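You operate a simulated robot arm through the tools that you are given. There is no shell and no other tool. Be economical: measure what you need, move in short steps, check, and stop when the job is done.

You run a simulated robot arm. Do the job below in one go: nothing can be reset, and whatever is moved stays where it is left.

## Task
Load the cable reel on the hand cart and fit both yellow cart stakes.
Fine: brake lever on before loading; the stakes go in the two aisle pockets. Set down upright: cable reel.
Where things are to end (x, y in the base frame): cable reel within 0.06 m of [0.96, -0.07].

It is judged by the outcome, as a careful person would: the job done as asked, and still so three seconds after it is handed in. It fails if anything else is knocked over, pushed out of place, dropped, spilled or broken.

## Robot
A 6-joint arm with a two-finger parallel gripper on a trunk, on a base that drives. Base frame: it is fixed to the floor where the robot stands at the start and does not move with it; the origin is under the middle of the robot, x ahead of it, y to its left, z up. Lengths are in m, angles in rad, forces in N, time in s.
With the tool pointing down near the work surface it reaches from about 0.3 to 0.7 m from the robot's upright axis, wherever it stands. Its first joint turns from -2.897 to 2.897 rad. Places, roughly: aisle pocket by the end flap [1, -0.4, 0.5]; aisle pocket by the push handle [0.7, -0.2, 0.5]; brake lever of the hand cart [0.5, 0, 0.8]; cable reel [2, -0.75, 0.75]; deck of the hand cart [1, 0, 0.6]; green cart stake [1.5, -0.5, 1]; yellow cart stake [1.5, -0.75, 1]. Payload 4.1 kg.
The TCP is the grasp point between the finger pads, 0.023 m short of the fingertips. In the tool frame z runs along the fingers and y along their closing line. Largest opening 0.094 m; finger width 0.038, thickness 0.01; the body of the gripper, 0.054 by 0.096 m, starts 0.039 m behind the TCP.
Orientation is that of the tool frame in the base frame, as a unit quaternion [x, y, z, w]. With the fingers straight down and closing along the base's y, the tool's x points along the base's -x, its y along +y and its z along -z.

## Interface
- The arm moves only by the tool jog_arm. Its argument "motion" is a list that holds one entry, the list of rows, each a list of 7 numbers: the opening, from 0 (shut) to 1 (fully open), then the shift along the base's x, y, z in units of 50 mm (1.0 is 50 mm), then the turn, a rotation vector about the base's x, y, z in units of 5 degrees (1.0 is 5 degrees). In form: [[[jaw, x, y, z, rx, ry, rz], ...]]. A call has 1 to 8 rows; each row shifts and turns the commanded pose from where the row before left it. A call with a number of a shift or a turn outside -1 to 1 is refused whole. Each row takes 0.2 s and may step no farther than 0.05 m and 0.15 rad from the row before; otherwise, or with a gripper value out of range, the whole call is refused. Where a pose cannot be reached the arm comes as near as it can. A force on the tool above 40 N (or 10 N above the force at the start of the call, whichever is more), or a blocked arm, ends the call early, and 0.2 s more pass. The fingers move at their own pace (about 0.045 m/s each) and stop on an object; they squeeze with about 43 N. The grip force told is the motor's: it shows also when the fingers shut on nothing. Time passes only in rows, and 0.2 s behind the last, so rows that do not move let the fingers close. The reply holds the time, the measured pose of the TCP, the force on the tool along the base axes, the opening and the grip force, in the units named above and with some noise, with the torque about the TCP (base axes, N m) and any sound that the robot's microphone picked up.
- Cameras (640 x 400 px; columns grow to the right, rows downward): "scene" is now at [0.0145, 0.1321, 1.385]; the picture's right is [-0.41, -0.91, 0.00], its down [-0.65, 0.29, -0.70] and it looks along [0.64, -0.29, -0.71] (base axes); focal length 285 px, centre (320, 200). "wrist" rides on the gripper at [0.086, 0.016, -0.075] in the tool frame; the picture's right is [-0.18, 0.98, 0.00], its down [-0.58, -0.11, -0.81] and it looks along [-0.79, -0.15, 0.59] (tool axes); focal length 243 px, centre (320, 200). There is no depth. A picture from a camera that has moved, and an enlarged one, comes with that camera's place and axes in the base frame and with its lens.
- grab_frame(camera): a new picture of that camera. It takes no simulated time.
- slide_trunk(by): slides the trunk up (or, below 0, down) by that many m; the arm and the scene camera ride with it, the base frame stays. It gives what a move gives, with no picture.
- steer(legs): drives the robot by 1 to 6 legs, each [ahead, turn to the left] in m and rad, along the robot's own axes; the way and the turn of a leg run together, so that a leg with both is an arc; at most 1.5 m and 3.142 rad a leg. The arm and the cameras ride along, it lands a little off, and it stops where it bumps. It gives what a move gives.
- aim_head(pan, tilt): turns the head with the scene camera to pan (to the left, within 2.705 rad either way) and tilt (down, from -0.506 to 1.204), counted from straight ahead of the robot. It gives what a move gives.
- inspect(camera, box): a new picture of the part [left, top, right, bottom] of that camera's present view, enlarged. It takes no simulated time.
- close_job(): hands the job in; it is judged then, once.

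Work in short steps. Places have to be worked out from the pictures, the camera data and where the tool is seen: move nearer, look again, correct. Check each grasp and each placing, and mend what went wrong. You have 120 turns and 98 pictures in all, those below and enlarged ones among them. Open the gripper and draw the arm clear of the work before you hand the job in, unless the task says otherwise; then end with one line.

The tools are called after "Call:" as name(argument=value, ...) on one line, values as JSON. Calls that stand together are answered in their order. jog_arm: Moves the arm, as the interface text tells. Its arguments: {"type":"object","properties":{"motion":{"type":"array"}},"required":["motion"]} The other tools are called the same way: slide_trunk (by) slides the trunk up or down; steer (legs) drives the base; aim_head (pan, tilt) turns the head that bears the scene camera; grab_frame (camera) takes a picture; inspect (camera, box) takes an enlarged picture of a part of a camera's view; close_job () hands the job in.

At the start:

```text
t: 0.0
ee_pos: [0.3909, -0.2118, 0.9479]
orientation: [0.0, 1.0, 0.0, 0.001]
ft_force: [0.7, 0.1, -0.1]
ft_torque: [0.03, -0.01, -0.01]
gripper_width: 0.0941
grasp_force: 0.1
trunk travel left (down, up): [-0.35, 0.24]
robot x, y, heading: [0.0026, 0.0025, -0.003]
head pan, tilt: [-0.421, 0.791]
```

scene: 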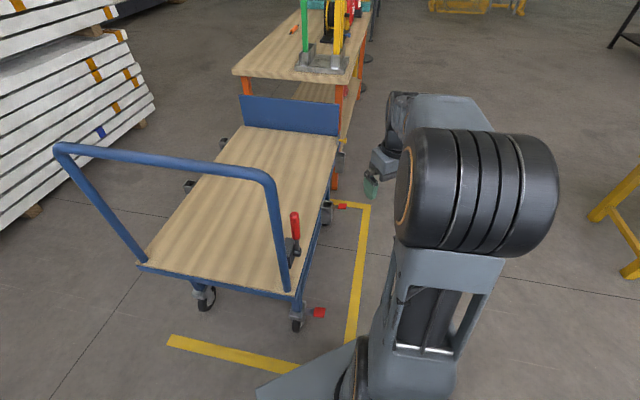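
wrist: 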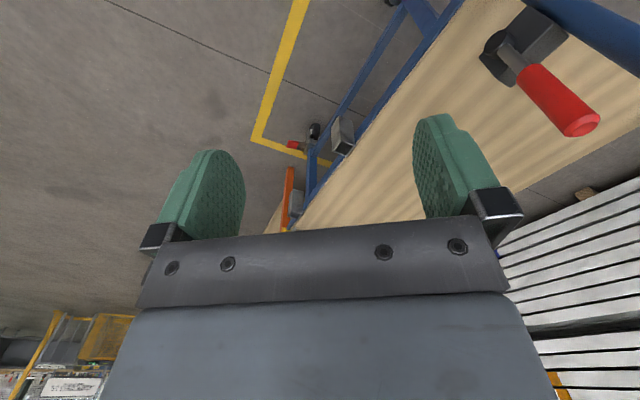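

The cart lies ahead with a red-handled brake lever near the push handle, and the bench with stakes and reel lies beyond. I look closer at the lever and at the bench.

Call:
inspect(camera="scene", box=[220, 180, 380, 340])

Call:
aim_head(pan=-0.3, tilt=0.4)

Call:
grab_frame(camera="scene")

```text
2.50 times, centred on (300, 260) of scene
camera zoom: at [0.0145, 0.1321, 1.385], right [-0.41, -0.91, 0.0], down [-0.65, 0.29, -0.7], along [0.64, -0.29, -0.71], focal length 712 px, centre (370, 50)
```

zoom: 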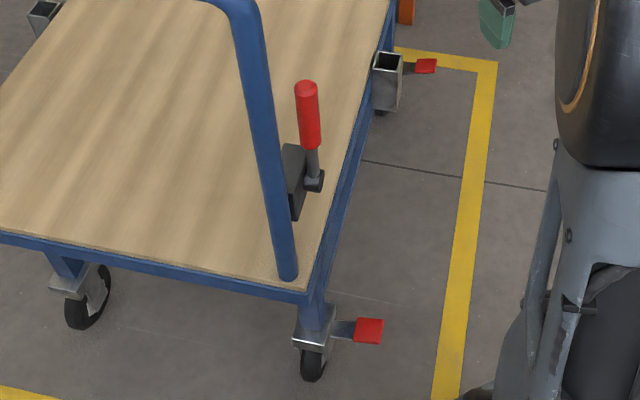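

```text
t: 0.9
ee_pos: [0.3926, -0.2118, 0.948]
orientation: [0.0, 1.0, 0.0, 0.0]
ft_force: [-0.7, 0.0, -0.3]
ft_torque: [-0.03, 0.02, -0.01]
gripper_width: 0.0939
grasp_force: 0.0
trunk travel left (down, up): [-0.35, 0.24]
robot x, y, heading: [0.0009, -0.0005, -0.0]
head pan, tilt: [-0.3, 0.4]
```

```text
94 pictures are left
camera scene: at [0.0291, 0.1378, 1.4194], right [-0.3, -0.96, 0.0], down [-0.37, 0.12, -0.92], along [0.88, -0.27, -0.39], focal length 285 px, centre (320, 200)
```

scene: 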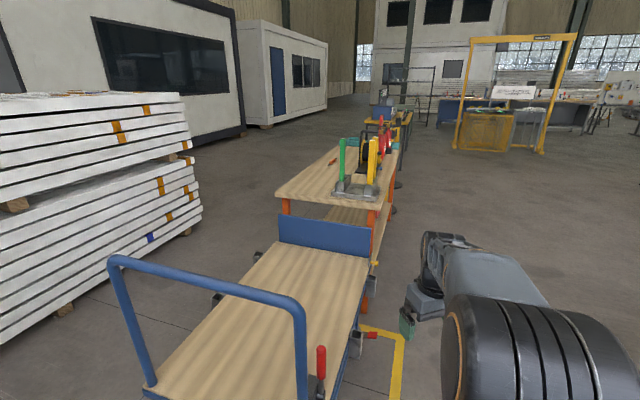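

Call:
inspect(camera="scene", box=[260, 100, 440, 212])

```text
3.56 times, centred on (350, 156) of scene
camera zoom: at [0.0291, 0.1378, 1.4194], right [-0.3, -0.96, 0.0], down [-0.37, 0.12, -0.92], along [0.88, -0.27, -0.39], focal length 1013 px, centre (213, 356)
```

zoom: 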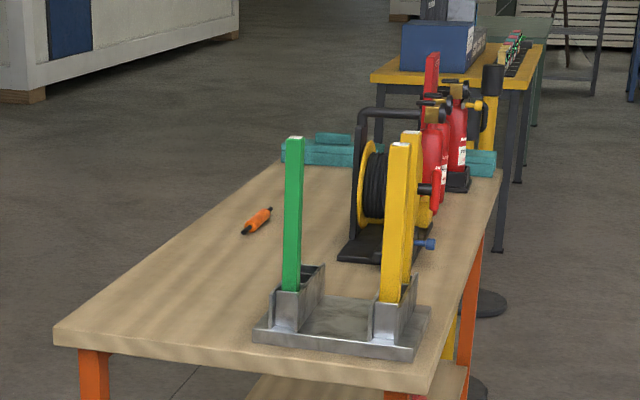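

Call:
inspect(camera="wrist", box=[440, 0, 640, 150])

Call:
aim_head(pan=-0.3, tilt=0.95)

Call:
inspect(camera="scene", box=[240, 100, 400, 260])

```text
2.67 times, centred on (540, 75) of wrist
camera zoom: at [0.3052, -0.1971, 1.0232], right [0.18, 0.98, 0.0], down [0.58, -0.11, 0.81], along [0.79, -0.15, -0.59], focal length 647 px, centre (-267, 533)
```

zoom: 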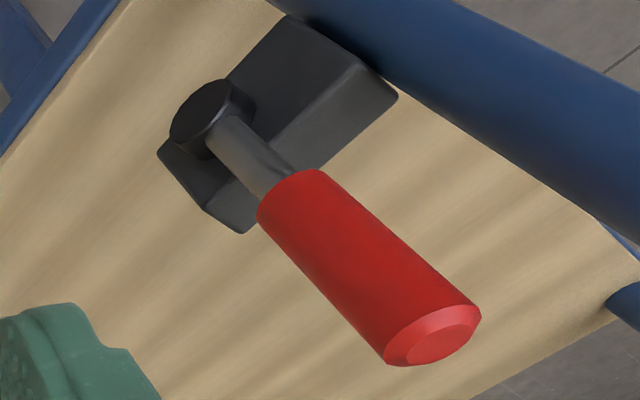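

```text
t: 1.8
ee_pos: [0.3912, -0.2113, 0.9493]
orientation: [0.0, 1.0, -0.001, 0.0]
ft_force: [0.5, -0.6, -0.2]
ft_torque: [-0.01, 0.0, -0.02]
gripper_width: 0.0939
grasp_force: 0.0
trunk travel left (down, up): [-0.35, 0.24]
robot x, y, heading: [-0.0018, -0.0001, -0.001]
head pan, tilt: [-0.3, 0.949]
```

```text
2.50 times, centred on (320, 180) of scene
camera zoom: at [0.0101, 0.1437, 1.3729], right [-0.3, -0.96, 0.0], down [-0.78, 0.24, -0.58], along [0.56, -0.17, -0.81], focal length 712 px, centre (320, 250)
```

zoom: 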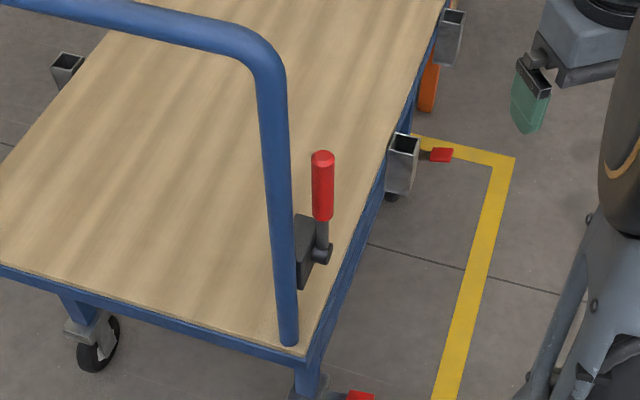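

The lever stands upright, with its pivot near [0.47, 0.0, 0.71]. The cart is yawed about -0.64 rad, with pockets near [0.69, -0.19] and [0.95, -0.39]. A stand in the aisle at about [0.56, -0.6] should reach everything on the cart, so I drive there.

Call:
steer(legs=[[0, -1.25], [0.5, 0], [0, 0.95], [0.425, 0], [0, -0.3]])

Call:
aim_head(pan=1.9, tilt=0.75)

Call:
grab_frame(camera="scene")

Call:
aim_head(pan=0.0, tilt=0.6)

Call:
grab_frame(camera="scene")

```text
t: 13.5
ee_pos: [0.7634, -1.0046, 0.949]
orientation: [0.299, 0.954, 0.0, 0.0]
ft_force: [0.6, -0.3, 0.5]
ft_torque: [0.02, -0.02, -0.01]
gripper_width: 0.0938
grasp_force: 0.1
trunk travel left (down, up): [-0.35, 0.24]
robot x, y, heading: [0.5609, -0.6091, -0.605]
head pan, tilt: [-0.3, 0.949]
```

```text
t: 15.6
ee_pos: [0.764, -1.0042, 0.9483]
orientation: [0.299, 0.954, -0.001, -0.001]
ft_force: [-0.3, -0.7, -0.2]
ft_torque: [0.0, 0.0, 0.0]
gripper_width: 0.0941
grasp_force: 0.0
trunk travel left (down, up): [-0.35, 0.24]
robot x, y, heading: [0.5606, -0.612, -0.605]
head pan, tilt: [1.901, 0.75]
```

```text
90 pictures are left
camera scene: at [0.6317, -0.3573, 1.3883], right [0.96, -0.27, 0.0], down [-0.19, -0.66, -0.73], along [0.2, 0.7, -0.68], focal length 285 px, centre (320, 200)
```

scene: 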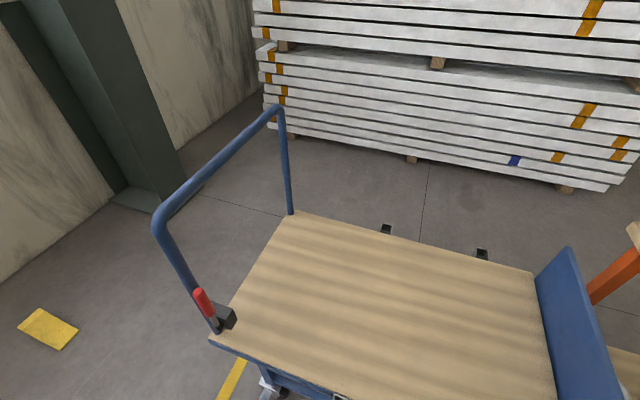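

```text
t: 17.5
ee_pos: [0.7621, -1.0043, 0.9486]
orientation: [0.299, 0.954, 0.0, 0.0]
ft_force: [-0.2, 0.2, -0.3]
ft_torque: [0.02, 0.03, 0.01]
gripper_width: 0.0941
grasp_force: 0.1
trunk travel left (down, up): [-0.35, 0.24]
robot x, y, heading: [0.5622, -0.605, -0.605]
head pan, tilt: [0.0, 0.6]
```

```text
89 pictures are left
camera scene: at [0.6815, -0.4874, 1.4012], right [-0.57, -0.82, 0.0], down [-0.46, 0.32, -0.83], along [0.68, -0.47, -0.56], focal length 285 px, centre (320, 200)
```

scene: 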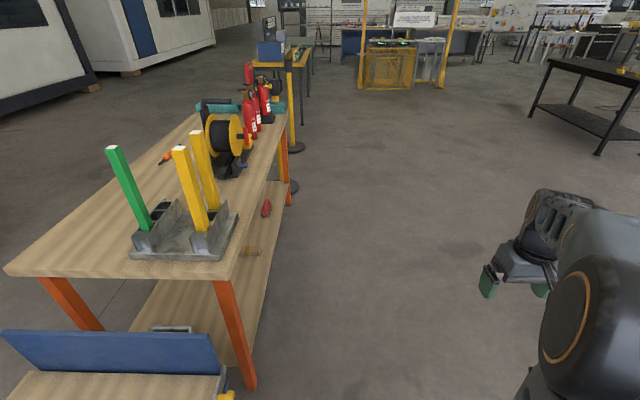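

The view of the cart and the bench is good. I zoom on the lever and the pockets before moving the arm.

Call:
aim_head(pan=2.1, tilt=0.95)

Call:
inspect(camera="scene", box=[200, 160, 360, 260])

Call:
aim_head(pan=1.4, tilt=1.1)

Call:
grab_frame(camera="scene")

```text
t: 19.5
ee_pos: [0.7629, -1.0048, 0.9476]
orientation: [0.299, 0.954, 0.0, 0.0]
ft_force: [-0.4, 0.1, 0.3]
ft_torque: [0.02, -0.01, 0.01]
gripper_width: 0.0941
grasp_force: 0.1
trunk travel left (down, up): [-0.35, 0.24]
robot x, y, heading: [0.5613, -0.6083, -0.605]
head pan, tilt: [2.1, 0.949]
```

```text
4.00 times, centred on (280, 210) of scene
camera zoom: at [0.6147, -0.3645, 1.3728], right [1.0, -0.08, 0.0], down [-0.06, -0.81, -0.58], along [0.05, 0.58, -0.81], focal length 1139 px, centre (480, 160)
```

zoom: 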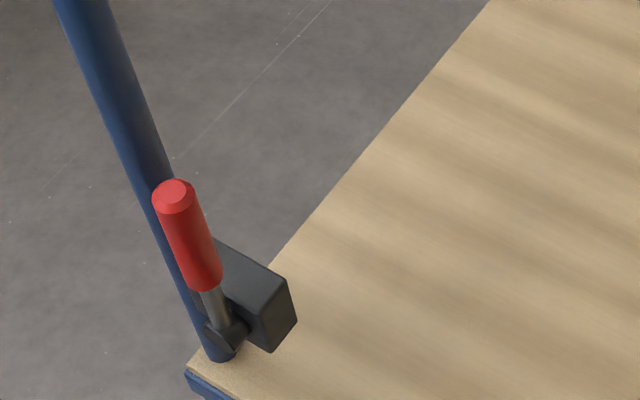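

```text
t: 20.5
ee_pos: [0.7627, -1.0046, 0.9486]
orientation: [0.299, 0.954, 0.0, 0.0]
ft_force: [0.9, -0.3, 0.2]
ft_torque: [0.01, -0.01, 0.01]
gripper_width: 0.0941
grasp_force: 0.0
trunk travel left (down, up): [-0.35, 0.24]
robot x, y, heading: [0.564, -0.6051, -0.607]
head pan, tilt: [1.4, 1.1]
```

```text
87 pictures are left
camera scene: at [0.6532, -0.392, 1.3626], right [0.71, -0.7, 0.0], down [-0.63, -0.63, -0.45], along [0.32, 0.32, -0.89], focal length 285 px, centre (320, 200)
```

scene: 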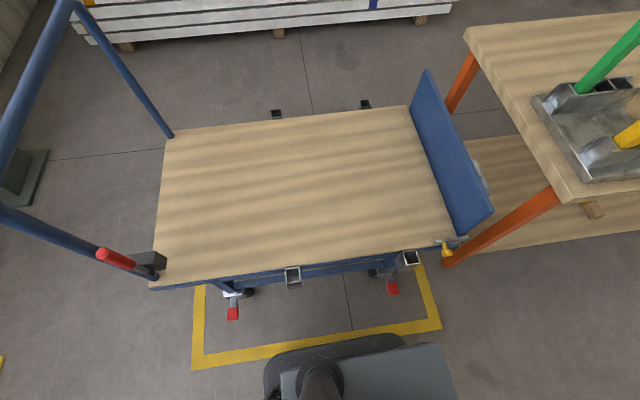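

Both views put the lever tip near [0.475, -0.007, 0.86] and its pivot near [0.48, -0.01, 0.71]. It swings along the cart's length. I swing the arm round the robot's axis towards the cart, turning the tool with it.

Call:
jog_arm(motion=[[[1, 0.678, 0.38, 0, 0, 0, 1], [1, 0.642, 0.438, 0, 0, 0, 1], [1, 0.601, 0.492, 0, 0, 0, 1], [1, 0.556, 0.543, 0, 0, 0, 1], [1, 0.507, 0.589, 0, 0, 0, 1], [1, 0.453, 0.631, 0, 0, 0, 1], [1, 0.397, 0.668, 0, 0, 0, 1], [1, 0.337, 0.7, 0, 0, 0, 1]]])

Call:
jog_arm(motion=[[[1, 0.275, 0.727, 0, 0, 0, 1], [1, 0.21, 0.748, 0, 0, 0, 1], [1, 0.144, 0.763, 0, 0, 0, 1], [1, 0.077, 0.773, 0, 0, 0, 1], [1, 0.009, 0.777, 0, 0, 0, 1], [1, -0.058, 0.775, 0, 0, 0, 1], [1, -0.126, 0.767, 0, 0, 0, 1], [1, -0.192, 0.753, 0, 0, 0, 1]]])

Call:
jog_arm(motion=[[[1, -0.257, 0.733, 0, 0, 0, 1], [1, -0.32, 0.708, 0, 0, 0, 1], [1, -0.38, 0.678, 0, 0, 0, 1], [1, -0.438, 0.642, 0, 0, 0, 1], [1, -0.492, 0.601, 0, 0, 0, 1], [1, -0.543, 0.556, 0, 0, 0, 1], [1, -0.589, 0.507, 0, 0, 0, 1], [1, -0.631, 0.453, 0, 0, 0, 1]]])

Call:
jog_arm(motion=[[[1, -0.668, 0.397, 0, 0, 0, 1], [1, -0.7, 0.337, 0, 0, 0, 1], [1, -0.727, 0.275, 0, 0, 0, 1], [1, -0.748, 0.21, 0, 0, 0, 1], [1, -0.763, 0.144, 0, 0, 0, 1], [1, -0.773, 0.077, 0, 0, 0, 1]]])

Call:
grab_frame(camera="wrist")

```text
t: 22.3
ee_pos: [0.9708, -0.7821, 0.9505]
orientation: [-0.046, 0.999, 0.0, 0.0]
ft_force: [0.5, -0.1, -0.4]
ft_torque: [-0.01, 0.02, -0.04]
gripper_width: 0.0939
grasp_force: 0.1
trunk travel left (down, up): [-0.35, 0.24]
robot x, y, heading: [0.5622, -0.6062, -0.608]
head pan, tilt: [1.4, 1.1]
```

```text
t: 24.1
ee_pos: [0.989, -0.4807, 0.9475]
orientation: [-0.385, 0.923, -0.001, 0.0]
ft_force: [-0.2, -0.2, -1.3]
ft_torque: [0.03, 0.02, 0.0]
gripper_width: 0.0939
grasp_force: 0.1
trunk travel left (down, up): [-0.35, 0.24]
robot x, y, heading: [0.5625, -0.6086, -0.604]
head pan, tilt: [1.4, 1.1]
```

```text
t: 25.9
ee_pos: [0.8049, -0.2334, 0.948]
orientation: [-0.677, 0.736, 0.0, 0.0]
ft_force: [0.0, -0.7, 0.0]
ft_torque: [-0.02, 0.02, 0.01]
gripper_width: 0.0939
grasp_force: 0.0
trunk travel left (down, up): [-0.35, 0.24]
robot x, y, heading: [0.5615, -0.6104, -0.611]
head pan, tilt: [1.4, 1.1]
```

```text
t: 26.9
ee_pos: [0.7586, -0.194, 0.9609]
orientation: [0.727, -0.686, -0.006, -0.013]
ft_force: [0.6, -0.3, -0.2]
ft_torque: [0.0, 0.01, -0.01]
gripper_width: 0.0939
grasp_force: 0.2
trunk travel left (down, up): [-0.35, 0.24]
robot x, y, heading: [0.5637, -0.6064, -0.606]
head pan, tilt: [1.4, 1.1]
stopped in row 5: the arm was blocked; the commanded pose is now the measured one
```

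```text
86 pictures are left
camera wrist: at [0.7468, -0.285, 1.0336], right [-0.99, 0.12, -0.01], down [0.07, 0.57, 0.82], along [0.11, 0.82, -0.57], focal length 243 px, centre (320, 200)
```

wrist: 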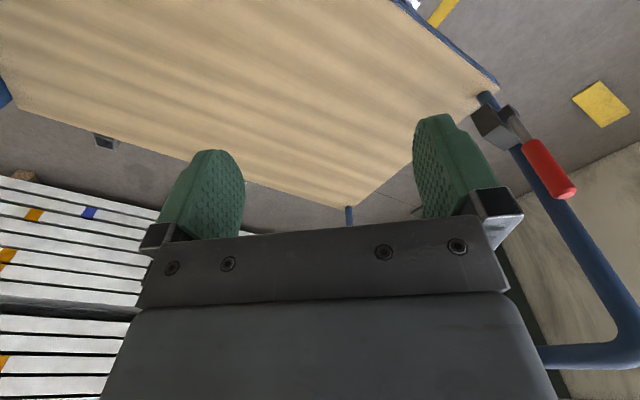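

The arm was blocked at about 100° to the robot's left, most likely by the head mast, with no contact force shown. I swing the arm back a little and look down at the base to see whether turning the robot is safe here.

Call:
jog_arm(motion=[[[1, 0.668, -0.397, 0, 0, 0, -1], [1, 0.631, -0.453, 0, 0, 0, -1], [1, 0.589, -0.507, 0, 0, 0, -1], [1, 0.543, -0.556, -0.1, 0, 0, -1], [1, 0.492, -0.601, -0.1, 0, 0, -1], [1, 0.438, -0.642, 0, 0, 0, -1], [1, 0.38, -0.678, 0, 0, 0, -1], [1, 0.32, -0.708, 0, 0, 0, -1]]])

Call:
aim_head(pan=2.3, tilt=1.2)

Call:
grab_frame(camera="scene")

Call:
aim_head(pan=0.6, tilt=1.2)

Call:
grab_frame(camera="scene")

```text
t: 28.8
ee_pos: [0.9611, -0.4211, 0.949]
orientation: [-0.452, 0.892, 0.001, 0.014]
ft_force: [0.0, 0.6, 0.4]
ft_torque: [-0.01, 0.02, 0.03]
gripper_width: 0.0942
grasp_force: 0.1
trunk travel left (down, up): [-0.35, 0.24]
robot x, y, heading: [0.5628, -0.6044, -0.605]
head pan, tilt: [1.4, 1.1]
```

```text
t: 29.9
ee_pos: [0.9609, -0.4207, 0.9505]
orientation: [-0.452, 0.892, 0.002, 0.014]
ft_force: [0.1, 0.3, -0.1]
ft_torque: [0.01, -0.03, 0.02]
gripper_width: 0.094
grasp_force: 0.0
trunk travel left (down, up): [-0.35, 0.24]
robot x, y, heading: [0.5623, -0.6052, -0.604]
head pan, tilt: [2.3, 1.201]
```

```text
85 pictures are left
camera scene: at [0.6023, -0.3813, 1.3566], right [0.99, 0.12, 0.0], down [0.11, -0.93, -0.36], along [-0.04, 0.36, -0.93], focal length 285 px, centre (320, 200)
```

scene: 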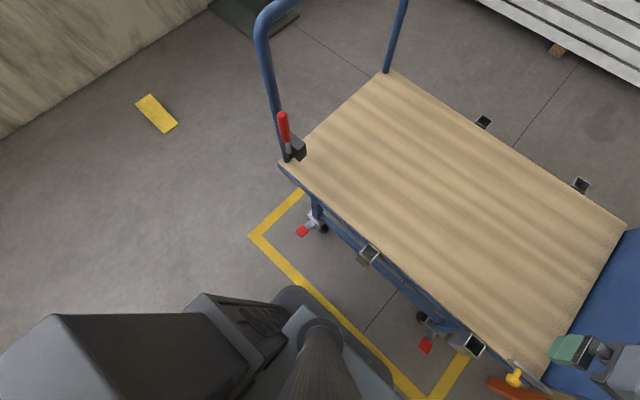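

```text
t: 31.7
ee_pos: [0.9612, -0.4199, 0.9503]
orientation: [-0.452, 0.892, 0.001, 0.014]
ft_force: [0.4, 0.2, 0.1]
ft_torque: [0.03, 0.03, -0.03]
gripper_width: 0.0938
grasp_force: 0.1
trunk travel left (down, up): [-0.35, 0.24]
robot x, y, heading: [0.5638, -0.6116, -0.607]
head pan, tilt: [0.6, 1.201]
```

```text
84 pictures are left
camera scene: at [0.665, -0.4372, 1.3566], right [-0.01, -1.0, 0.0], down [-0.93, 0.01, -0.36], along [0.36, 0.0, -0.93], focal length 285 px, centre (320, 200)
```

scene: 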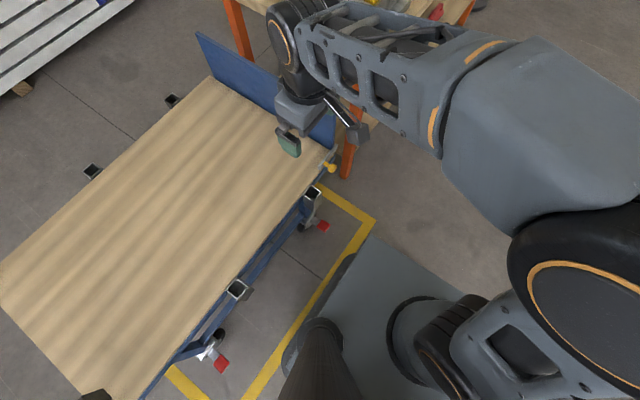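

The base corner reaches about 0.36 m from its axis and the cart is about 0.40 m away, so I turn with a short step back in between, to face the cart.

Call:
steer(legs=[[0, 0.6], [-0.1, 0], [0, 0.95]])

Call:
aim_head(pan=0.4, tilt=0.9)

Call:
grab_frame(camera="scene")

```text
t: 36.9
ee_pos: [0.2803, -0.2029, 0.9508]
orientation: [0.948, -0.319, -0.01, -0.009]
ft_force: [-0.4, -0.1, -0.1]
ft_torque: [-0.01, 0.04, 0.01]
gripper_width: 0.094
grasp_force: 0.2
trunk travel left (down, up): [-0.35, 0.24]
robot x, y, heading: [0.4593, -0.6035, 0.951]
head pan, tilt: [0.6, 1.201]
```

```text
t: 37.7
ee_pos: [0.2807, -0.2045, 0.9504]
orientation: [0.948, -0.319, -0.011, -0.009]
ft_force: [0.2, 0.5, -0.8]
ft_torque: [0.01, 0.0, 0.0]
gripper_width: 0.0942
grasp_force: 0.0
trunk travel left (down, up): [-0.35, 0.24]
robot x, y, heading: [0.4605, -0.6072, 0.946]
head pan, tilt: [0.4, 0.901]
```

```text
83 pictures are left
camera scene: at [0.3072, -0.4847, 1.3764], right [0.98, -0.22, 0.0], down [-0.17, -0.76, -0.62], along [0.14, 0.61, -0.78], focal length 285 px, centre (320, 200)
```

scene: 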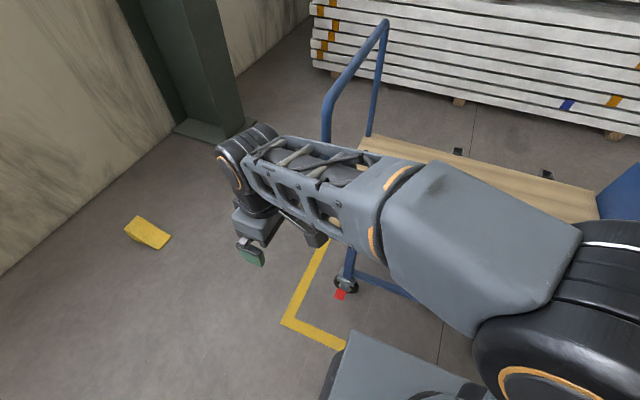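

The closing line is already across the cart, which suits gripping the lever. I bring the tool to just short of the lever, above it, and look.

Call:
jog_arm(motion=[[[1, 0.9, 0.35, 0, 0, 0, 0], [1, 0.9, 0.35, 0, 0, 0, 0], [1, 0.9, 0.35, 0, 0, 0, 0], [1, 0.9, 0.35, 0, 0, 0, 0], [1, 0.2, 0.6, 0, 0, 0, 0], [1, 0.1, 0.6, 0, 0, 0, 0]]])

Call:
grab_frame(camera="wrist")

Call:
grab_frame(camera="scene")

```text
t: 39.1
ee_pos: [0.477, -0.0733, 0.9481]
orientation: [0.948, -0.319, -0.011, -0.009]
ft_force: [0.1, 0.3, -0.4]
ft_torque: [0.03, 0.0, 0.0]
gripper_width: 0.094
grasp_force: 0.1
trunk travel left (down, up): [-0.35, 0.24]
robot x, y, heading: [0.4622, -0.6045, 0.95]
head pan, tilt: [0.4, 0.901]
```

```text
82 pictures are left
camera wrist: at [0.5364, -0.1404, 1.0203], right [-0.74, -0.67, -0.01], down [-0.39, 0.42, 0.82], along [-0.55, 0.61, -0.57], focal length 243 px, centre (320, 200)
```

wrist: 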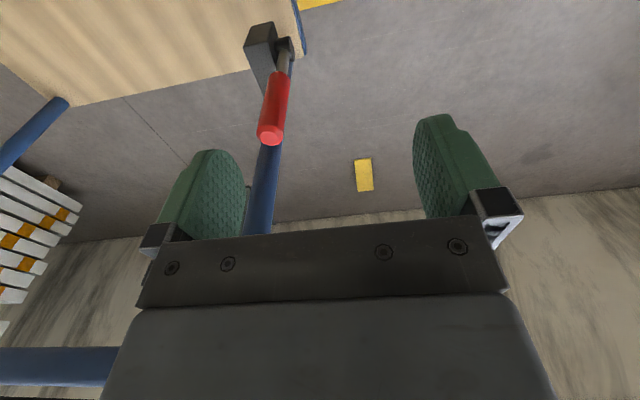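

```text
81 pictures are left
camera scene: at [0.3072, -0.4847, 1.3764], right [0.97, -0.22, 0.0], down [-0.17, -0.76, -0.62], along [0.14, 0.61, -0.78], focal length 285 px, centre (320, 200)
```

scene: 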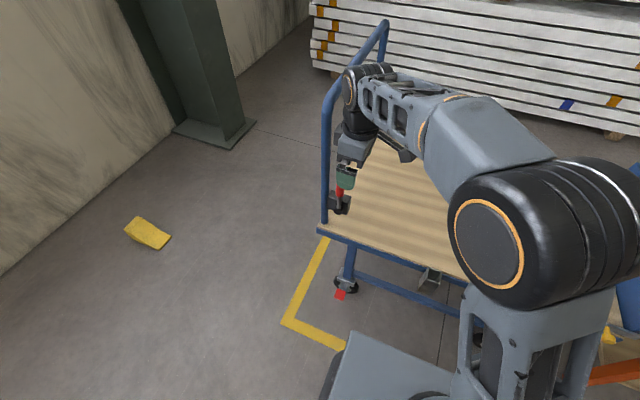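

The wrist view puts the lever tip at [0.476, -0.011]. I move over it, straddle the handle, go down and close.

Call:
jog_arm(motion=[[[1, 0, 0.62, 0, 0, 0, 0], [1, 0, 0.62, 0, 0, 0, 0], [1, 0, 0, -0.8, 0, 0, 0], [1, 0, 0, -0.8, 0, 0, 0], [1, 0, 0, -0.6, 0, 0, 0], [0.3, 0, 0, 0, 0, 0, 0], [0.3, 0, 0, 0, 0, 0, 0], [0.3, 0, 0, 0, 0, 0, 0]]])

Call:
grab_frame(camera="wrist")

```text
t: 40.9
ee_pos: [0.4773, -0.0103, 0.8401]
orientation: [0.947, -0.32, -0.01, -0.011]
ft_force: [5.1, 9.8, -0.5]
ft_torque: [-0.09, 0.22, -0.1]
gripper_width: 0.0333
grasp_force: 5.8
trunk travel left (down, up): [-0.35, 0.24]
robot x, y, heading: [0.4632, -0.6061, 0.949]
head pan, tilt: [0.4, 0.901]
```

```text
80 pictures are left
camera wrist: at [0.5376, -0.0791, 0.9112], right [-0.74, -0.67, -0.01], down [-0.38, 0.42, 0.82], along [-0.55, 0.61, -0.57], focal length 243 px, centre (320, 200)
```

wrist: 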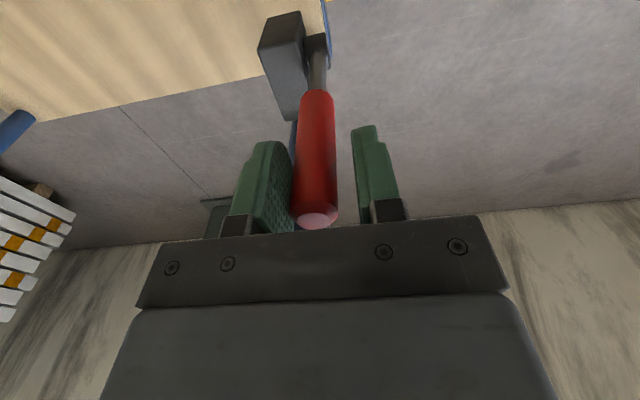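

The handle is between the fingers, with the left finger touching. I centre by a few mm and push gently along the cart towards the deck to test which way it moves.

Call:
jog_arm(motion=[[[0.35, 0.06, 0.08, 0, 0, 0, 0], [0.35, 0.2, -0.15, 0, 0, 0, 0], [0.35, 0.2, -0.15, 0, 0, 0, 0], [0.35, 0.2, -0.15, 0, 0, 0, 0]]])

Call:
grab_frame(camera="wrist")

```text
t: 41.9
ee_pos: [0.5079, -0.0304, 0.8402]
orientation: [0.948, -0.319, -0.011, -0.01]
ft_force: [0.4, 0.7, 0.8]
ft_torque: [-0.03, -0.01, -0.01]
gripper_width: 0.0331
grasp_force: 0.2
trunk travel left (down, up): [-0.35, 0.24]
robot x, y, heading: [0.4598, -0.6073, 0.949]
head pan, tilt: [0.4, 0.901]
```

```text
79 pictures are left
camera wrist: at [0.569, -0.0982, 0.9125], right [-0.74, -0.67, -0.01], down [-0.39, 0.42, 0.82], along [-0.55, 0.61, -0.57], focal length 243 px, centre (320, 200)
```

wrist: 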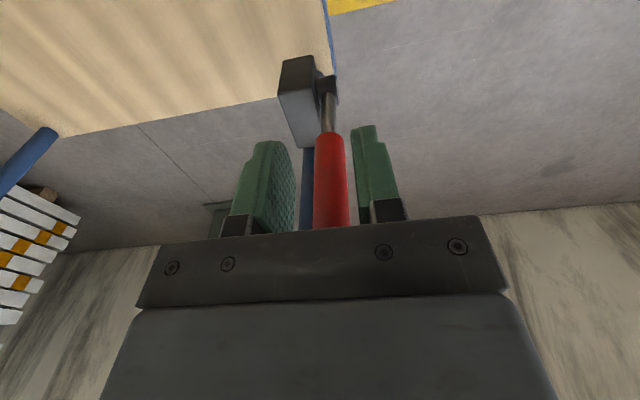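

The lever stayed and the fingers slid along it. I go back and grip it firmly, then pull a little.

Call:
jog_arm(motion=[[[0.35, -0.65, 0.45, 0, 0, 0, 0], [0, -0.03, -0.04, 0, 0, 0, 0], [0, 0, 0, 0, 0, 0, 0], [0, 0, 0, 0, 0, 0, 0], [0, 0.2, -0.15, 0, 0, 0, 0], [0, 0.2, -0.15, 0, 0, 0, 0]]])

Call:
grab_frame(camera="wrist")

```text
t: 43.1
ee_pos: [0.4827, -0.0086, 0.8387]
orientation: [0.947, -0.32, -0.012, -0.012]
ft_force: [12.4, 12.7, -10.1]
ft_torque: [-1.26, 0.52, -0.11]
gripper_width: 0.0237
grasp_force: 45.0
trunk travel left (down, up): [-0.35, 0.24]
robot x, y, heading: [0.4625, -0.6066, 0.942]
head pan, tilt: [0.4, 0.901]
stopped in row 5: the force on the tool passed its limit at 43 N (the readings are from after the stop); the commanded pose is now the measured one
```

```text
78 pictures are left
camera wrist: at [0.5429, -0.0777, 0.9102], right [-0.74, -0.67, -0.01], down [-0.38, 0.41, 0.83], along [-0.55, 0.62, -0.56], focal length 243 px, centre (320, 200)
```

wrist: 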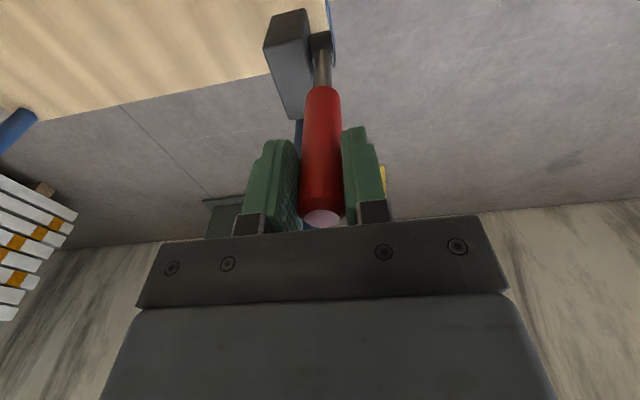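

Gripped at 24 mm, pulling towards the deck gave over 40 N with hardly any motion, so that looks like the stop. I try the other way, towards the push handle.

Call:
jog_arm(motion=[[[0, -0.1, 0.07, 0, 0, 0, 0], [0, -0.2, 0.15, 0, 0, 0, 0], [0, -0.2, 0.15, 0, 0, 0, 0]]])

Call:
grab_frame(camera="wrist")

```text
t: 43.9
ee_pos: [0.4553, 0.0112, 0.8379]
orientation: [0.947, -0.319, -0.015, -0.014]
ft_force: [10.9, 24.7, -17.8]
ft_torque: [-0.72, 1.38, -0.2]
gripper_width: 0.0237
grasp_force: 45.5
trunk travel left (down, up): [-0.35, 0.24]
robot x, y, heading: [0.461, -0.6064, 0.944]
head pan, tilt: [0.4, 0.901]
```

```text
77 pictures are left
camera wrist: at [0.5157, -0.0575, 0.9098], right [-0.74, -0.67, -0.01], down [-0.38, 0.41, 0.83], along [-0.55, 0.62, -0.56], focal length 243 px, centre (320, 200)
```

wrist: 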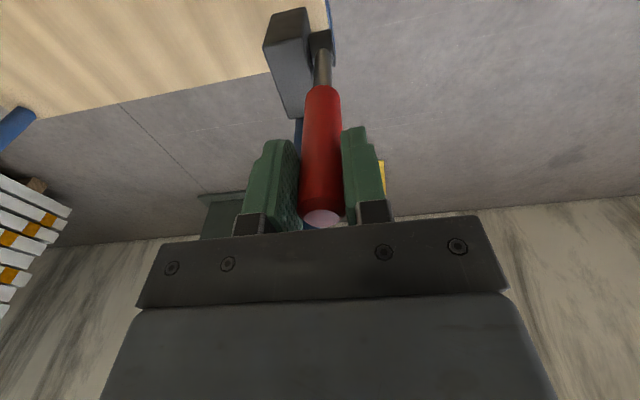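

The block kept its place in the wrist view, so the cart itself may have rolled. I check this with the scene camera.

Call:
grab_frame(camera="scene")

Call:
inspect(camera="scene", box=[270, 110, 430, 310])

```text
76 pictures are left
camera scene: at [0.3087, -0.4799, 1.376], right [0.97, -0.22, 0.0], down [-0.17, -0.77, -0.62], along [0.14, 0.6, -0.79], focal length 285 px, centre (320, 200)
```

scene: 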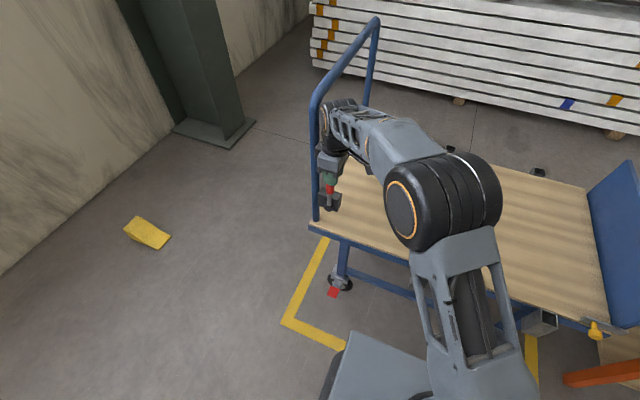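

```text
2.00 times, centred on (350, 210) of scene
camera zoom: at [0.3087, -0.4799, 1.376], right [0.97, -0.22, 0.0], down [-0.17, -0.77, -0.62], along [0.14, 0.6, -0.79], focal length 570 px, centre (260, 180)
```

zoom: 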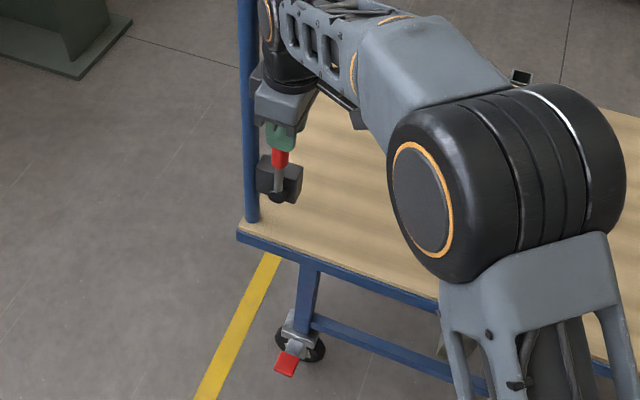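

The cart did roll about 34 mm along its length towards the handle: the lever rests on its back stop there, and the side load spoiled my forward test. I let go, rise clear, and look at the near pocket, which I can use to push the cart back.

Call:
jog_arm(motion=[[[0.4, 0, 0, 0, 0, 0, 0], [0.5, 0, 0, 0, 0, 0, 0], [0.7, 0, 0, 0.6, 0, 0, 0], [0.7, 0, 0, 1, 0, 0, 0], [0.7, 0, 0, 0.8, 0, 0, 0]]])

Call:
jog_arm(motion=[[[0, 0.3, -0.9, 0, 0, 0, 0], [0, 0.3, -0.9, 0, 0, 0, 0], [0, 0.3, -0.9, 0, 0, 0, 0], [0, 0.3, -0.9, 0, 0, 0, 0], [0, 0.3, 0, -0.5, 0, 0, 0], [0, 0.3, 0, -0.5, 0, 0, 0]]])

Call:
aim_head(pan=0.2, tilt=1.1)

Call:
grab_frame(camera="scene")

Call:
grab_frame(camera="wrist")

```text
t: 45.1
ee_pos: [0.4566, 0.006, 0.9625]
orientation: [0.948, -0.319, -0.014, -0.014]
ft_force: [-0.5, 0.4, -0.5]
ft_torque: [0.02, 0.01, 0.0]
gripper_width: 0.066
grasp_force: 0.0
trunk travel left (down, up): [-0.35, 0.24]
robot x, y, heading: [0.461, -0.6055, 0.947]
head pan, tilt: [0.4, 0.901]
```

```text
t: 46.5
ee_pos: [0.5464, -0.1717, 0.9088]
orientation: [0.948, -0.318, -0.013, -0.013]
ft_force: [-0.1, -0.5, -0.3]
ft_torque: [-0.02, 0.01, -0.01]
gripper_width: 0.0003
grasp_force: 42.2
trunk travel left (down, up): [-0.35, 0.24]
robot x, y, heading: [0.4612, -0.6097, 0.949]
head pan, tilt: [0.4, 0.901]
```

```text
t: 47.2
ee_pos: [0.5459, -0.1728, 0.9111]
orientation: [0.947, -0.319, -0.013, -0.013]
ft_force: [0.2, -1.0, -0.2]
ft_torque: [-0.01, -0.02, 0.01]
gripper_width: 0.0001
grasp_force: 42.9
trunk travel left (down, up): [-0.35, 0.24]
robot x, y, heading: [0.4603, -0.6041, 0.947]
head pan, tilt: [0.201, 1.1]
```

```text
74 pictures are left
camera scene: at [0.3168, -0.5002, 1.3626], right [0.91, -0.41, 0.0], down [-0.37, -0.81, -0.45], along [0.19, 0.41, -0.89], focal length 285 px, centre (320, 200)
```

scene: 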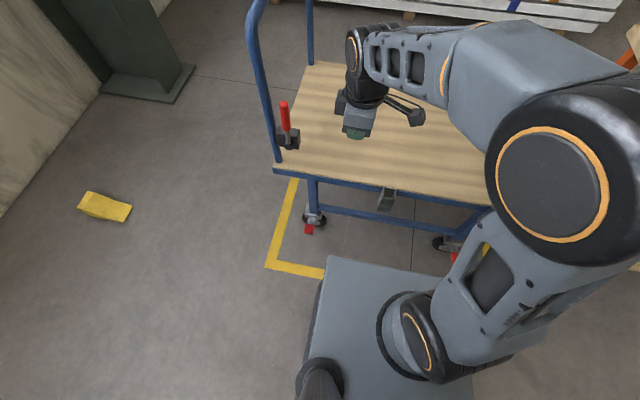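

```text
73 pictures are left
camera wrist: at [0.6059, -0.2403, 0.9813], right [-0.74, -0.67, -0.01], down [-0.38, 0.41, 0.83], along [-0.55, 0.62, -0.56], focal length 243 px, centre (320, 200)
```

wrist: 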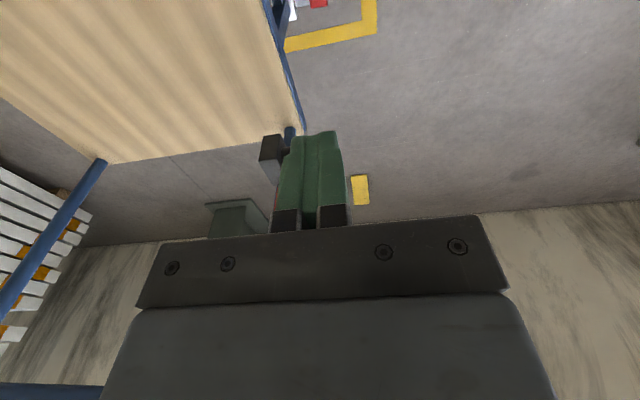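

I zoom on the pocket beneath the gripper to locate its rear face.

Call:
inspect(camera="scene", box=[340, 150, 440, 230])

```text
5.00 times, centred on (390, 190) of scene
camera zoom: at [0.3168, -0.5002, 1.3626], right [0.91, -0.41, 0.0], down [-0.37, -0.81, -0.45], along [0.19, 0.41, -0.89], focal length 1424 px, centre (-30, 250)
```

zoom: 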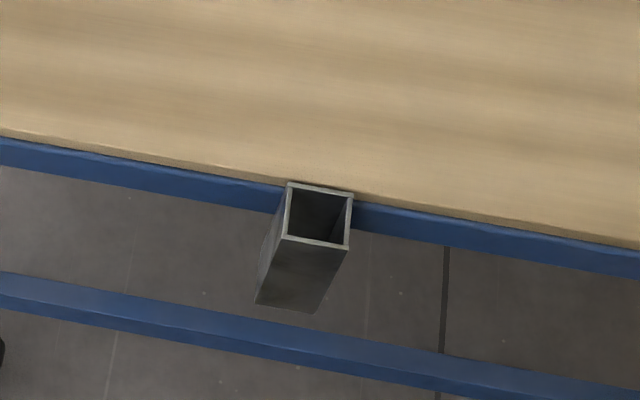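

Triangulated from several views, the pocket tops are at z≈0.56, the near pocket is at [0.70, -0.20] now (originally [0.727, -0.212]), and the deck is at about 0.575. I straighten the tool and lower the shut fingers behind the near pocket.

Call:
jog_arm(motion=[[[0, 0.7, 0.02, 0, -0.38, -0.18, 0], [0, 0.7, 0.02, 0, 0, 0, 0], [0, 0.64, 0, -0.6, 0, 0, 0], [0, 0, 0, -1, 0, 0, 0], [0, 0, 0, -1, 0, 0, 0], [0, 0, 0, -1, 0, 0, 0], [0, 0, 0, -1, 0, 0, 0], [0, 0, 0, -1, 0, 0, 0]]])

Call:
grab_frame(camera="scene")

```text
t: 49.0
ee_pos: [0.6467, -0.1714, 0.6308]
orientation: [0.948, -0.319, 0.0, -0.001]
ft_force: [0.3, -0.1, -0.1]
ft_torque: [0.02, 0.02, 0.05]
gripper_width: 0.0
grasp_force: 42.3
trunk travel left (down, up): [-0.35, 0.24]
robot x, y, heading: [0.4621, -0.6044, 0.945]
head pan, tilt: [0.201, 1.1]
```

```text
71 pictures are left
camera scene: at [0.3168, -0.5004, 1.3627], right [0.91, -0.41, 0.0], down [-0.37, -0.81, -0.45], along [0.19, 0.41, -0.89], focal length 285 px, centre (320, 200)
```

scene: 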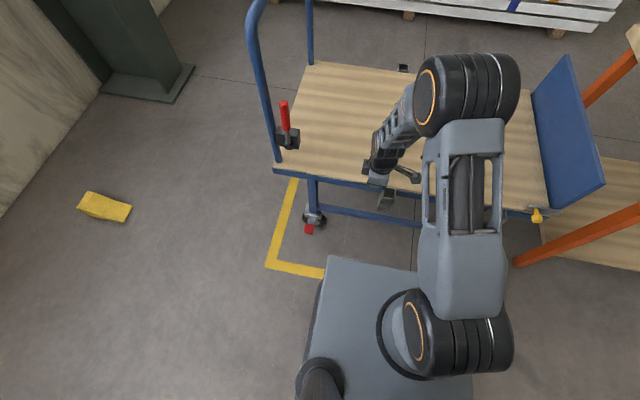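

Call:
inspect(camera="scene", box=[340, 150, 440, 230])

Call:
grab_frame(camera="wrist")

```text
5.00 times, centred on (390, 190) of scene
camera zoom: at [0.3168, -0.5004, 1.3627], right [0.91, -0.41, 0.0], down [-0.37, -0.81, -0.45], along [0.19, 0.41, -0.89], focal length 1424 px, centre (-30, 250)
```

zoom: 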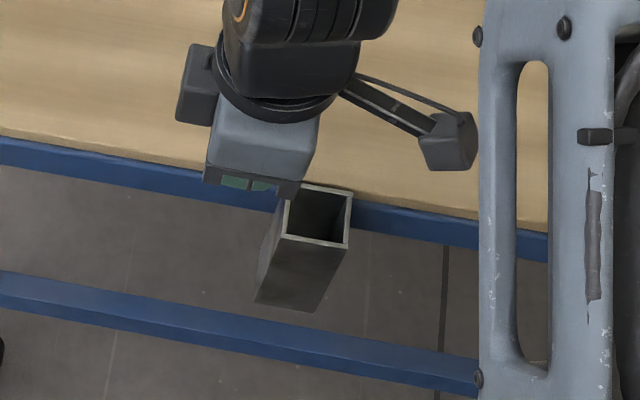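

```text
69 pictures are left
camera wrist: at [0.705, -0.2367, 0.7053], right [-0.74, -0.67, 0.0], down [-0.4, 0.44, 0.81], along [-0.54, 0.6, -0.59], focal length 243 px, centre (320, 200)
```

wrist: 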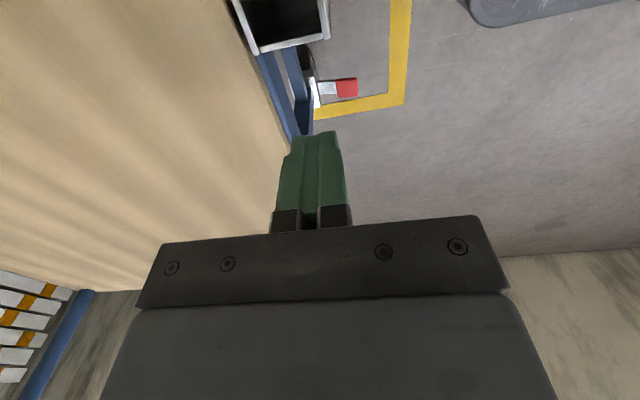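

The pocket's rear face lies about 2 cm ahead of the fingers, as estimated. I lower the tips below the pocket top and push slowly along the cart by about 2 + 3.2 cm.

Call:
jog_arm(motion=[[[0, 0, 0, -0.6, 0, 0, 0], [0, 0, 0, -0.58, 0, 0, 0], [0, 0.16, -0.12, 0, 0, 0, 0], [0, 0.12, -0.09, 0, 0, 0, 0]]])

Call:
jog_arm(motion=[[[0, 0.08, -0.06, 0, 0, 0, 0], [0, 0.08, -0.06, 0, 0, 0, 0], [0, 0.08, -0.06, 0, 0, 0, 0], [0, 0.08, -0.06, 0, 0, 0, 0], [0, 0.08, -0.06, 0, 0, 0, 0], [0, 0.08, -0.06, 0, 0, 0, 0], [0, 0.08, -0.06, 0, 0, 0, 0]]])

Call:
inspect(camera="scene", box=[260, 90, 420, 250])

```text
t: 50.0
ee_pos: [0.661, -0.1818, 0.5725]
orientation: [0.948, -0.319, 0.0, -0.001]
ft_force: [-1.1, -0.2, -1.0]
ft_torque: [0.0, 0.01, -0.02]
gripper_width: 0.0001
grasp_force: 42.2
trunk travel left (down, up): [-0.35, 0.24]
robot x, y, heading: [0.4602, -0.6048, 0.945]
head pan, tilt: [0.201, 1.1]
```

```text
t: 51.6
ee_pos: [0.6912, -0.2032, 0.5723]
orientation: [0.948, -0.32, -0.001, 0.0]
ft_force: [0.1, 0.0, -0.8]
ft_torque: [0.0, -0.03, 0.04]
gripper_width: 0.0002
grasp_force: 42.7
trunk travel left (down, up): [-0.35, 0.24]
robot x, y, heading: [0.4596, -0.6036, 0.942]
head pan, tilt: [0.201, 1.1]
```

```text
2.50 times, centred on (340, 170) of scene
camera zoom: at [0.317, -0.5002, 1.3627], right [0.91, -0.41, 0.0], down [-0.37, -0.81, -0.45], along [0.19, 0.41, -0.89], focal length 712 px, centre (270, 275)
```

zoom: 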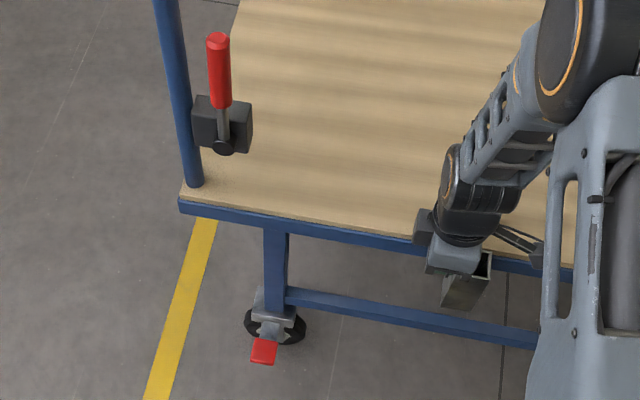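

The pocket followed the fingers about 3 cm and there is no force left. I back the tool off, rise, and compare the cart with the earlier frame from the same head pose.

Call:
jog_arm(motion=[[[0, -0.25, 0.18, 0, 0, 0, 0], [0, -0.25, 0.18, 0, 0, 0, 0], [0, 0, 0, 0.9, 0, 0, 0], [0, 0, 0, 1, 0, 0, 0], [0, 0, 0, 1, 0, 0, 0], [0.4, 0, 0, 1, 0, 0, 0], [0.4, 0, 0, 1, 0, 0, 0], [0.4, 0, 0, 1, 0, 0, 0]]])

Call:
aim_head(pan=0.4, tilt=0.901)

Call:
grab_frame(camera="scene")

```text
t: 53.4
ee_pos: [0.6658, -0.1829, 0.868]
orientation: [0.948, -0.319, 0.0, 0.0]
ft_force: [0.8, 0.1, -0.2]
ft_torque: [0.01, 0.02, 0.03]
gripper_width: 0.0375
grasp_force: 0.0
trunk travel left (down, up): [-0.35, 0.24]
robot x, y, heading: [0.4605, -0.6032, 0.946]
head pan, tilt: [0.201, 1.1]
```

```text
t: 54.1
ee_pos: [0.6642, -0.1823, 0.8676]
orientation: [0.948, -0.319, -0.001, -0.001]
ft_force: [-0.9, 0.6, -1.2]
ft_torque: [-0.01, -0.02, 0.04]
gripper_width: 0.0377
grasp_force: 0.0
trunk travel left (down, up): [-0.35, 0.24]
robot x, y, heading: [0.4585, -0.6059, 0.947]
head pan, tilt: [0.4, 0.901]
```

```text
67 pictures are left
camera scene: at [0.3077, -0.4842, 1.3764], right [0.97, -0.22, 0.0], down [-0.18, -0.76, -0.62], along [0.14, 0.6, -0.78], focal length 285 px, centre (320, 200)
```

scene: 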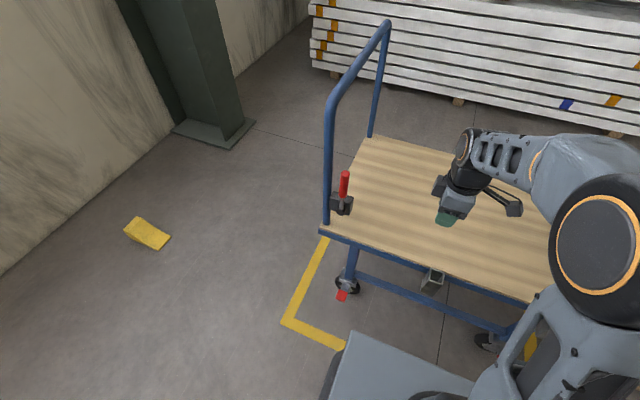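

The cart matches its original place to within 1–2 px, a few mm. Next I push the lever towards the deck from behind with shut fingers, first going above the gap between post and lever.

Call:
jog_arm(motion=[[[0, 0, 0, 0.9, 0, 0, 0], [0, 0, 0, 0.9, 0, 0, 0], [0, -0.74, 0.65, 0, 0, 0, 0], [0, -0.74, 0.65, 0, 0, 0, 0], [0, -0.74, 0.65, 0, 0, 0, 0], [0, -0.74, 0.65, 0, 0, 0, 0], [0, -0.74, 0.65, 0, 0, 0, 0], [0, -0.74, 0.68, 0, 0, 0, 0]]])

Call:
inspect(camera="scene", box=[270, 100, 430, 260])

Call:
grab_frame(camera="wrist")

```text
refused: row 8 steps farther than a row can; nothing moved
```

```text
2.50 times, centred on (350, 180) of scene
camera zoom: at [0.3077, -0.4842, 1.3764], right [0.97, -0.22, 0.0], down [-0.18, -0.76, -0.62], along [0.14, 0.6, -0.78], focal length 712 px, centre (245, 250)
```

zoom: 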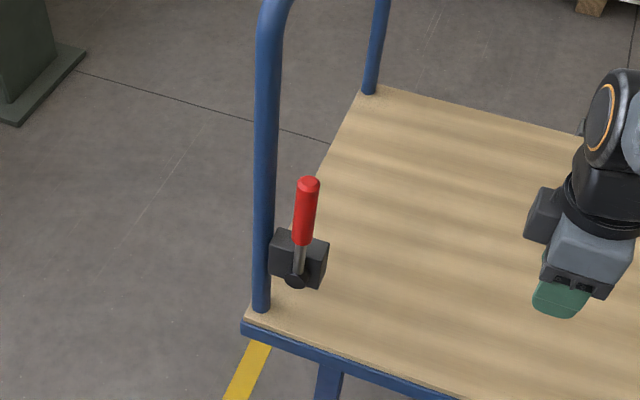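

```text
65 pictures are left
camera wrist: at [0.7242, -0.2486, 0.942], right [-0.74, -0.67, 0.0], down [-0.4, 0.44, 0.81], along [-0.54, 0.6, -0.59], focal length 243 px, centre (320, 200)
```

wrist: 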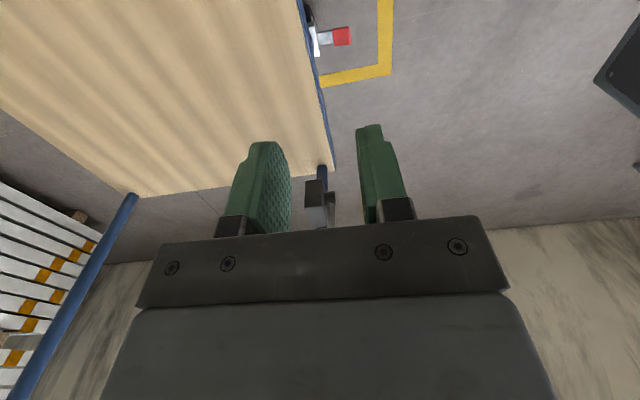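

The last row was slightly too long, so I send it again with smaller steps.

Call:
jog_arm(motion=[[[0, 0, 0, 0.9, 0, 0, 0], [0, 0, 0, 0.9, 0, 0, 0], [0, -0.72, 0.64, 0, 0, 0, 0], [0, -0.72, 0.64, 0, 0, 0, 0], [0, -0.72, 0.64, 0, 0, 0, 0], [0, -0.72, 0.64, 0, 0, 0, 0], [0, -0.72, 0.64, 0, 0, 0, 0], [0, -0.72, 0.64, 0, 0, 0, 0]]])

Call:
inspect(camera="scene", box=[270, 100, 430, 260])

Call:
grab_frame(camera="wrist")

```text
t: 56.0
ee_pos: [0.4599, 0.0011, 0.956]
orientation: [0.947, -0.322, 0.005, 0.007]
ft_force: [-0.5, -0.1, -1.1]
ft_torque: [-0.04, 0.0, 0.02]
gripper_width: 0.0
grasp_force: 42.5
trunk travel left (down, up): [-0.35, 0.24]
robot x, y, heading: [0.4614, -0.6048, 0.945]
head pan, tilt: [0.4, 0.901]
stopped in row 8: the force on the tool passed its limit at 66 N (the readings are from after the stop); the commanded pose is now the measured one
```

```text
2.50 times, centred on (350, 180) of scene
camera zoom: at [0.3073, -0.4826, 1.3762], right [0.97, -0.22, 0.0], down [-0.18, -0.76, -0.62], along [0.14, 0.6, -0.78], focal length 712 px, centre (245, 250)
```

zoom: 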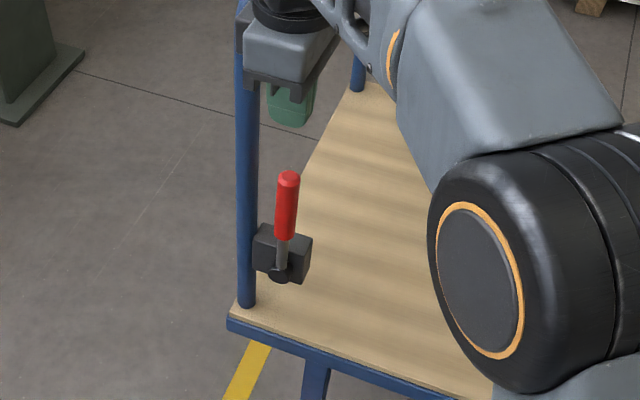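

```text
63 pictures are left
camera wrist: at [0.5189, -0.0652, 1.0318], right [-0.74, -0.67, 0.01], down [-0.4, 0.45, 0.8], along [-0.53, 0.59, -0.6], focal length 243 px, centre (320, 200)
```

wrist: 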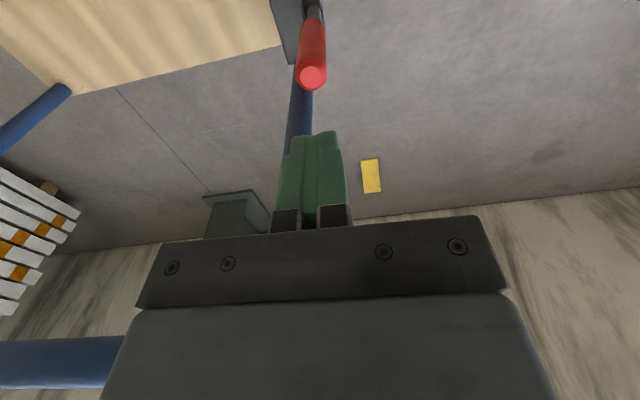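

The wrist housing hit the post and nudged the cart back about 2 cm. There's no room behind the lever, so I'll grip it instead later. First I return to the near pocket and push the cart back to the earlier push end point, TCP [0.691, -0.203].

Call:
jog_arm(motion=[[[0, 0.62, -0.5, 0, 0, 0, 0], [0, 0.62, -0.58, 0, 0, 0, 0], [0, 0.62, -0.58, 0, 0, 0, 0], [0, 0.62, -0.59, 0, 0, 0, 0], [0, 0.62, -0.59, 0, 0, 0, 0], [0, 0.63, -0.61, -0.3, 0, 0, 0], [0, 0, 0, -1, 0, 0, 0], [0, 0, 0, -1, 0, 0, 0]]])

Call:
jog_arm(motion=[[[0, 0, 0, -1, 0.1, 0.1, 0], [0, 0, 0, -1, 0, 0, 0], [0, 0, 0, -1, 0, 0, 0], [0, 0, 0, -1, 0, 0, 0], [0, 0, 0, -0.7, 0, 0, 0]]])

```text
t: 57.8
ee_pos: [0.6466, -0.1728, 0.8392]
orientation: [0.947, -0.322, 0.005, 0.005]
ft_force: [0.3, -0.8, 0.1]
ft_torque: [-0.01, 0.01, 0.02]
gripper_width: 0.0003
grasp_force: 42.3
trunk travel left (down, up): [-0.35, 0.24]
robot x, y, heading: [0.4618, -0.6069, 0.946]
head pan, tilt: [0.4, 0.901]
```

```text
t: 59.0
ee_pos: [0.6458, -0.1736, 0.6083]
orientation: [0.947, -0.321, -0.001, 0.004]
ft_force: [-0.7, 0.1, 0.8]
ft_torque: [0.0, 0.03, 0.0]
gripper_width: 0.0002
grasp_force: 41.5
trunk travel left (down, up): [-0.35, 0.24]
robot x, y, heading: [0.4595, -0.6067, 0.941]
head pan, tilt: [0.4, 0.901]
```

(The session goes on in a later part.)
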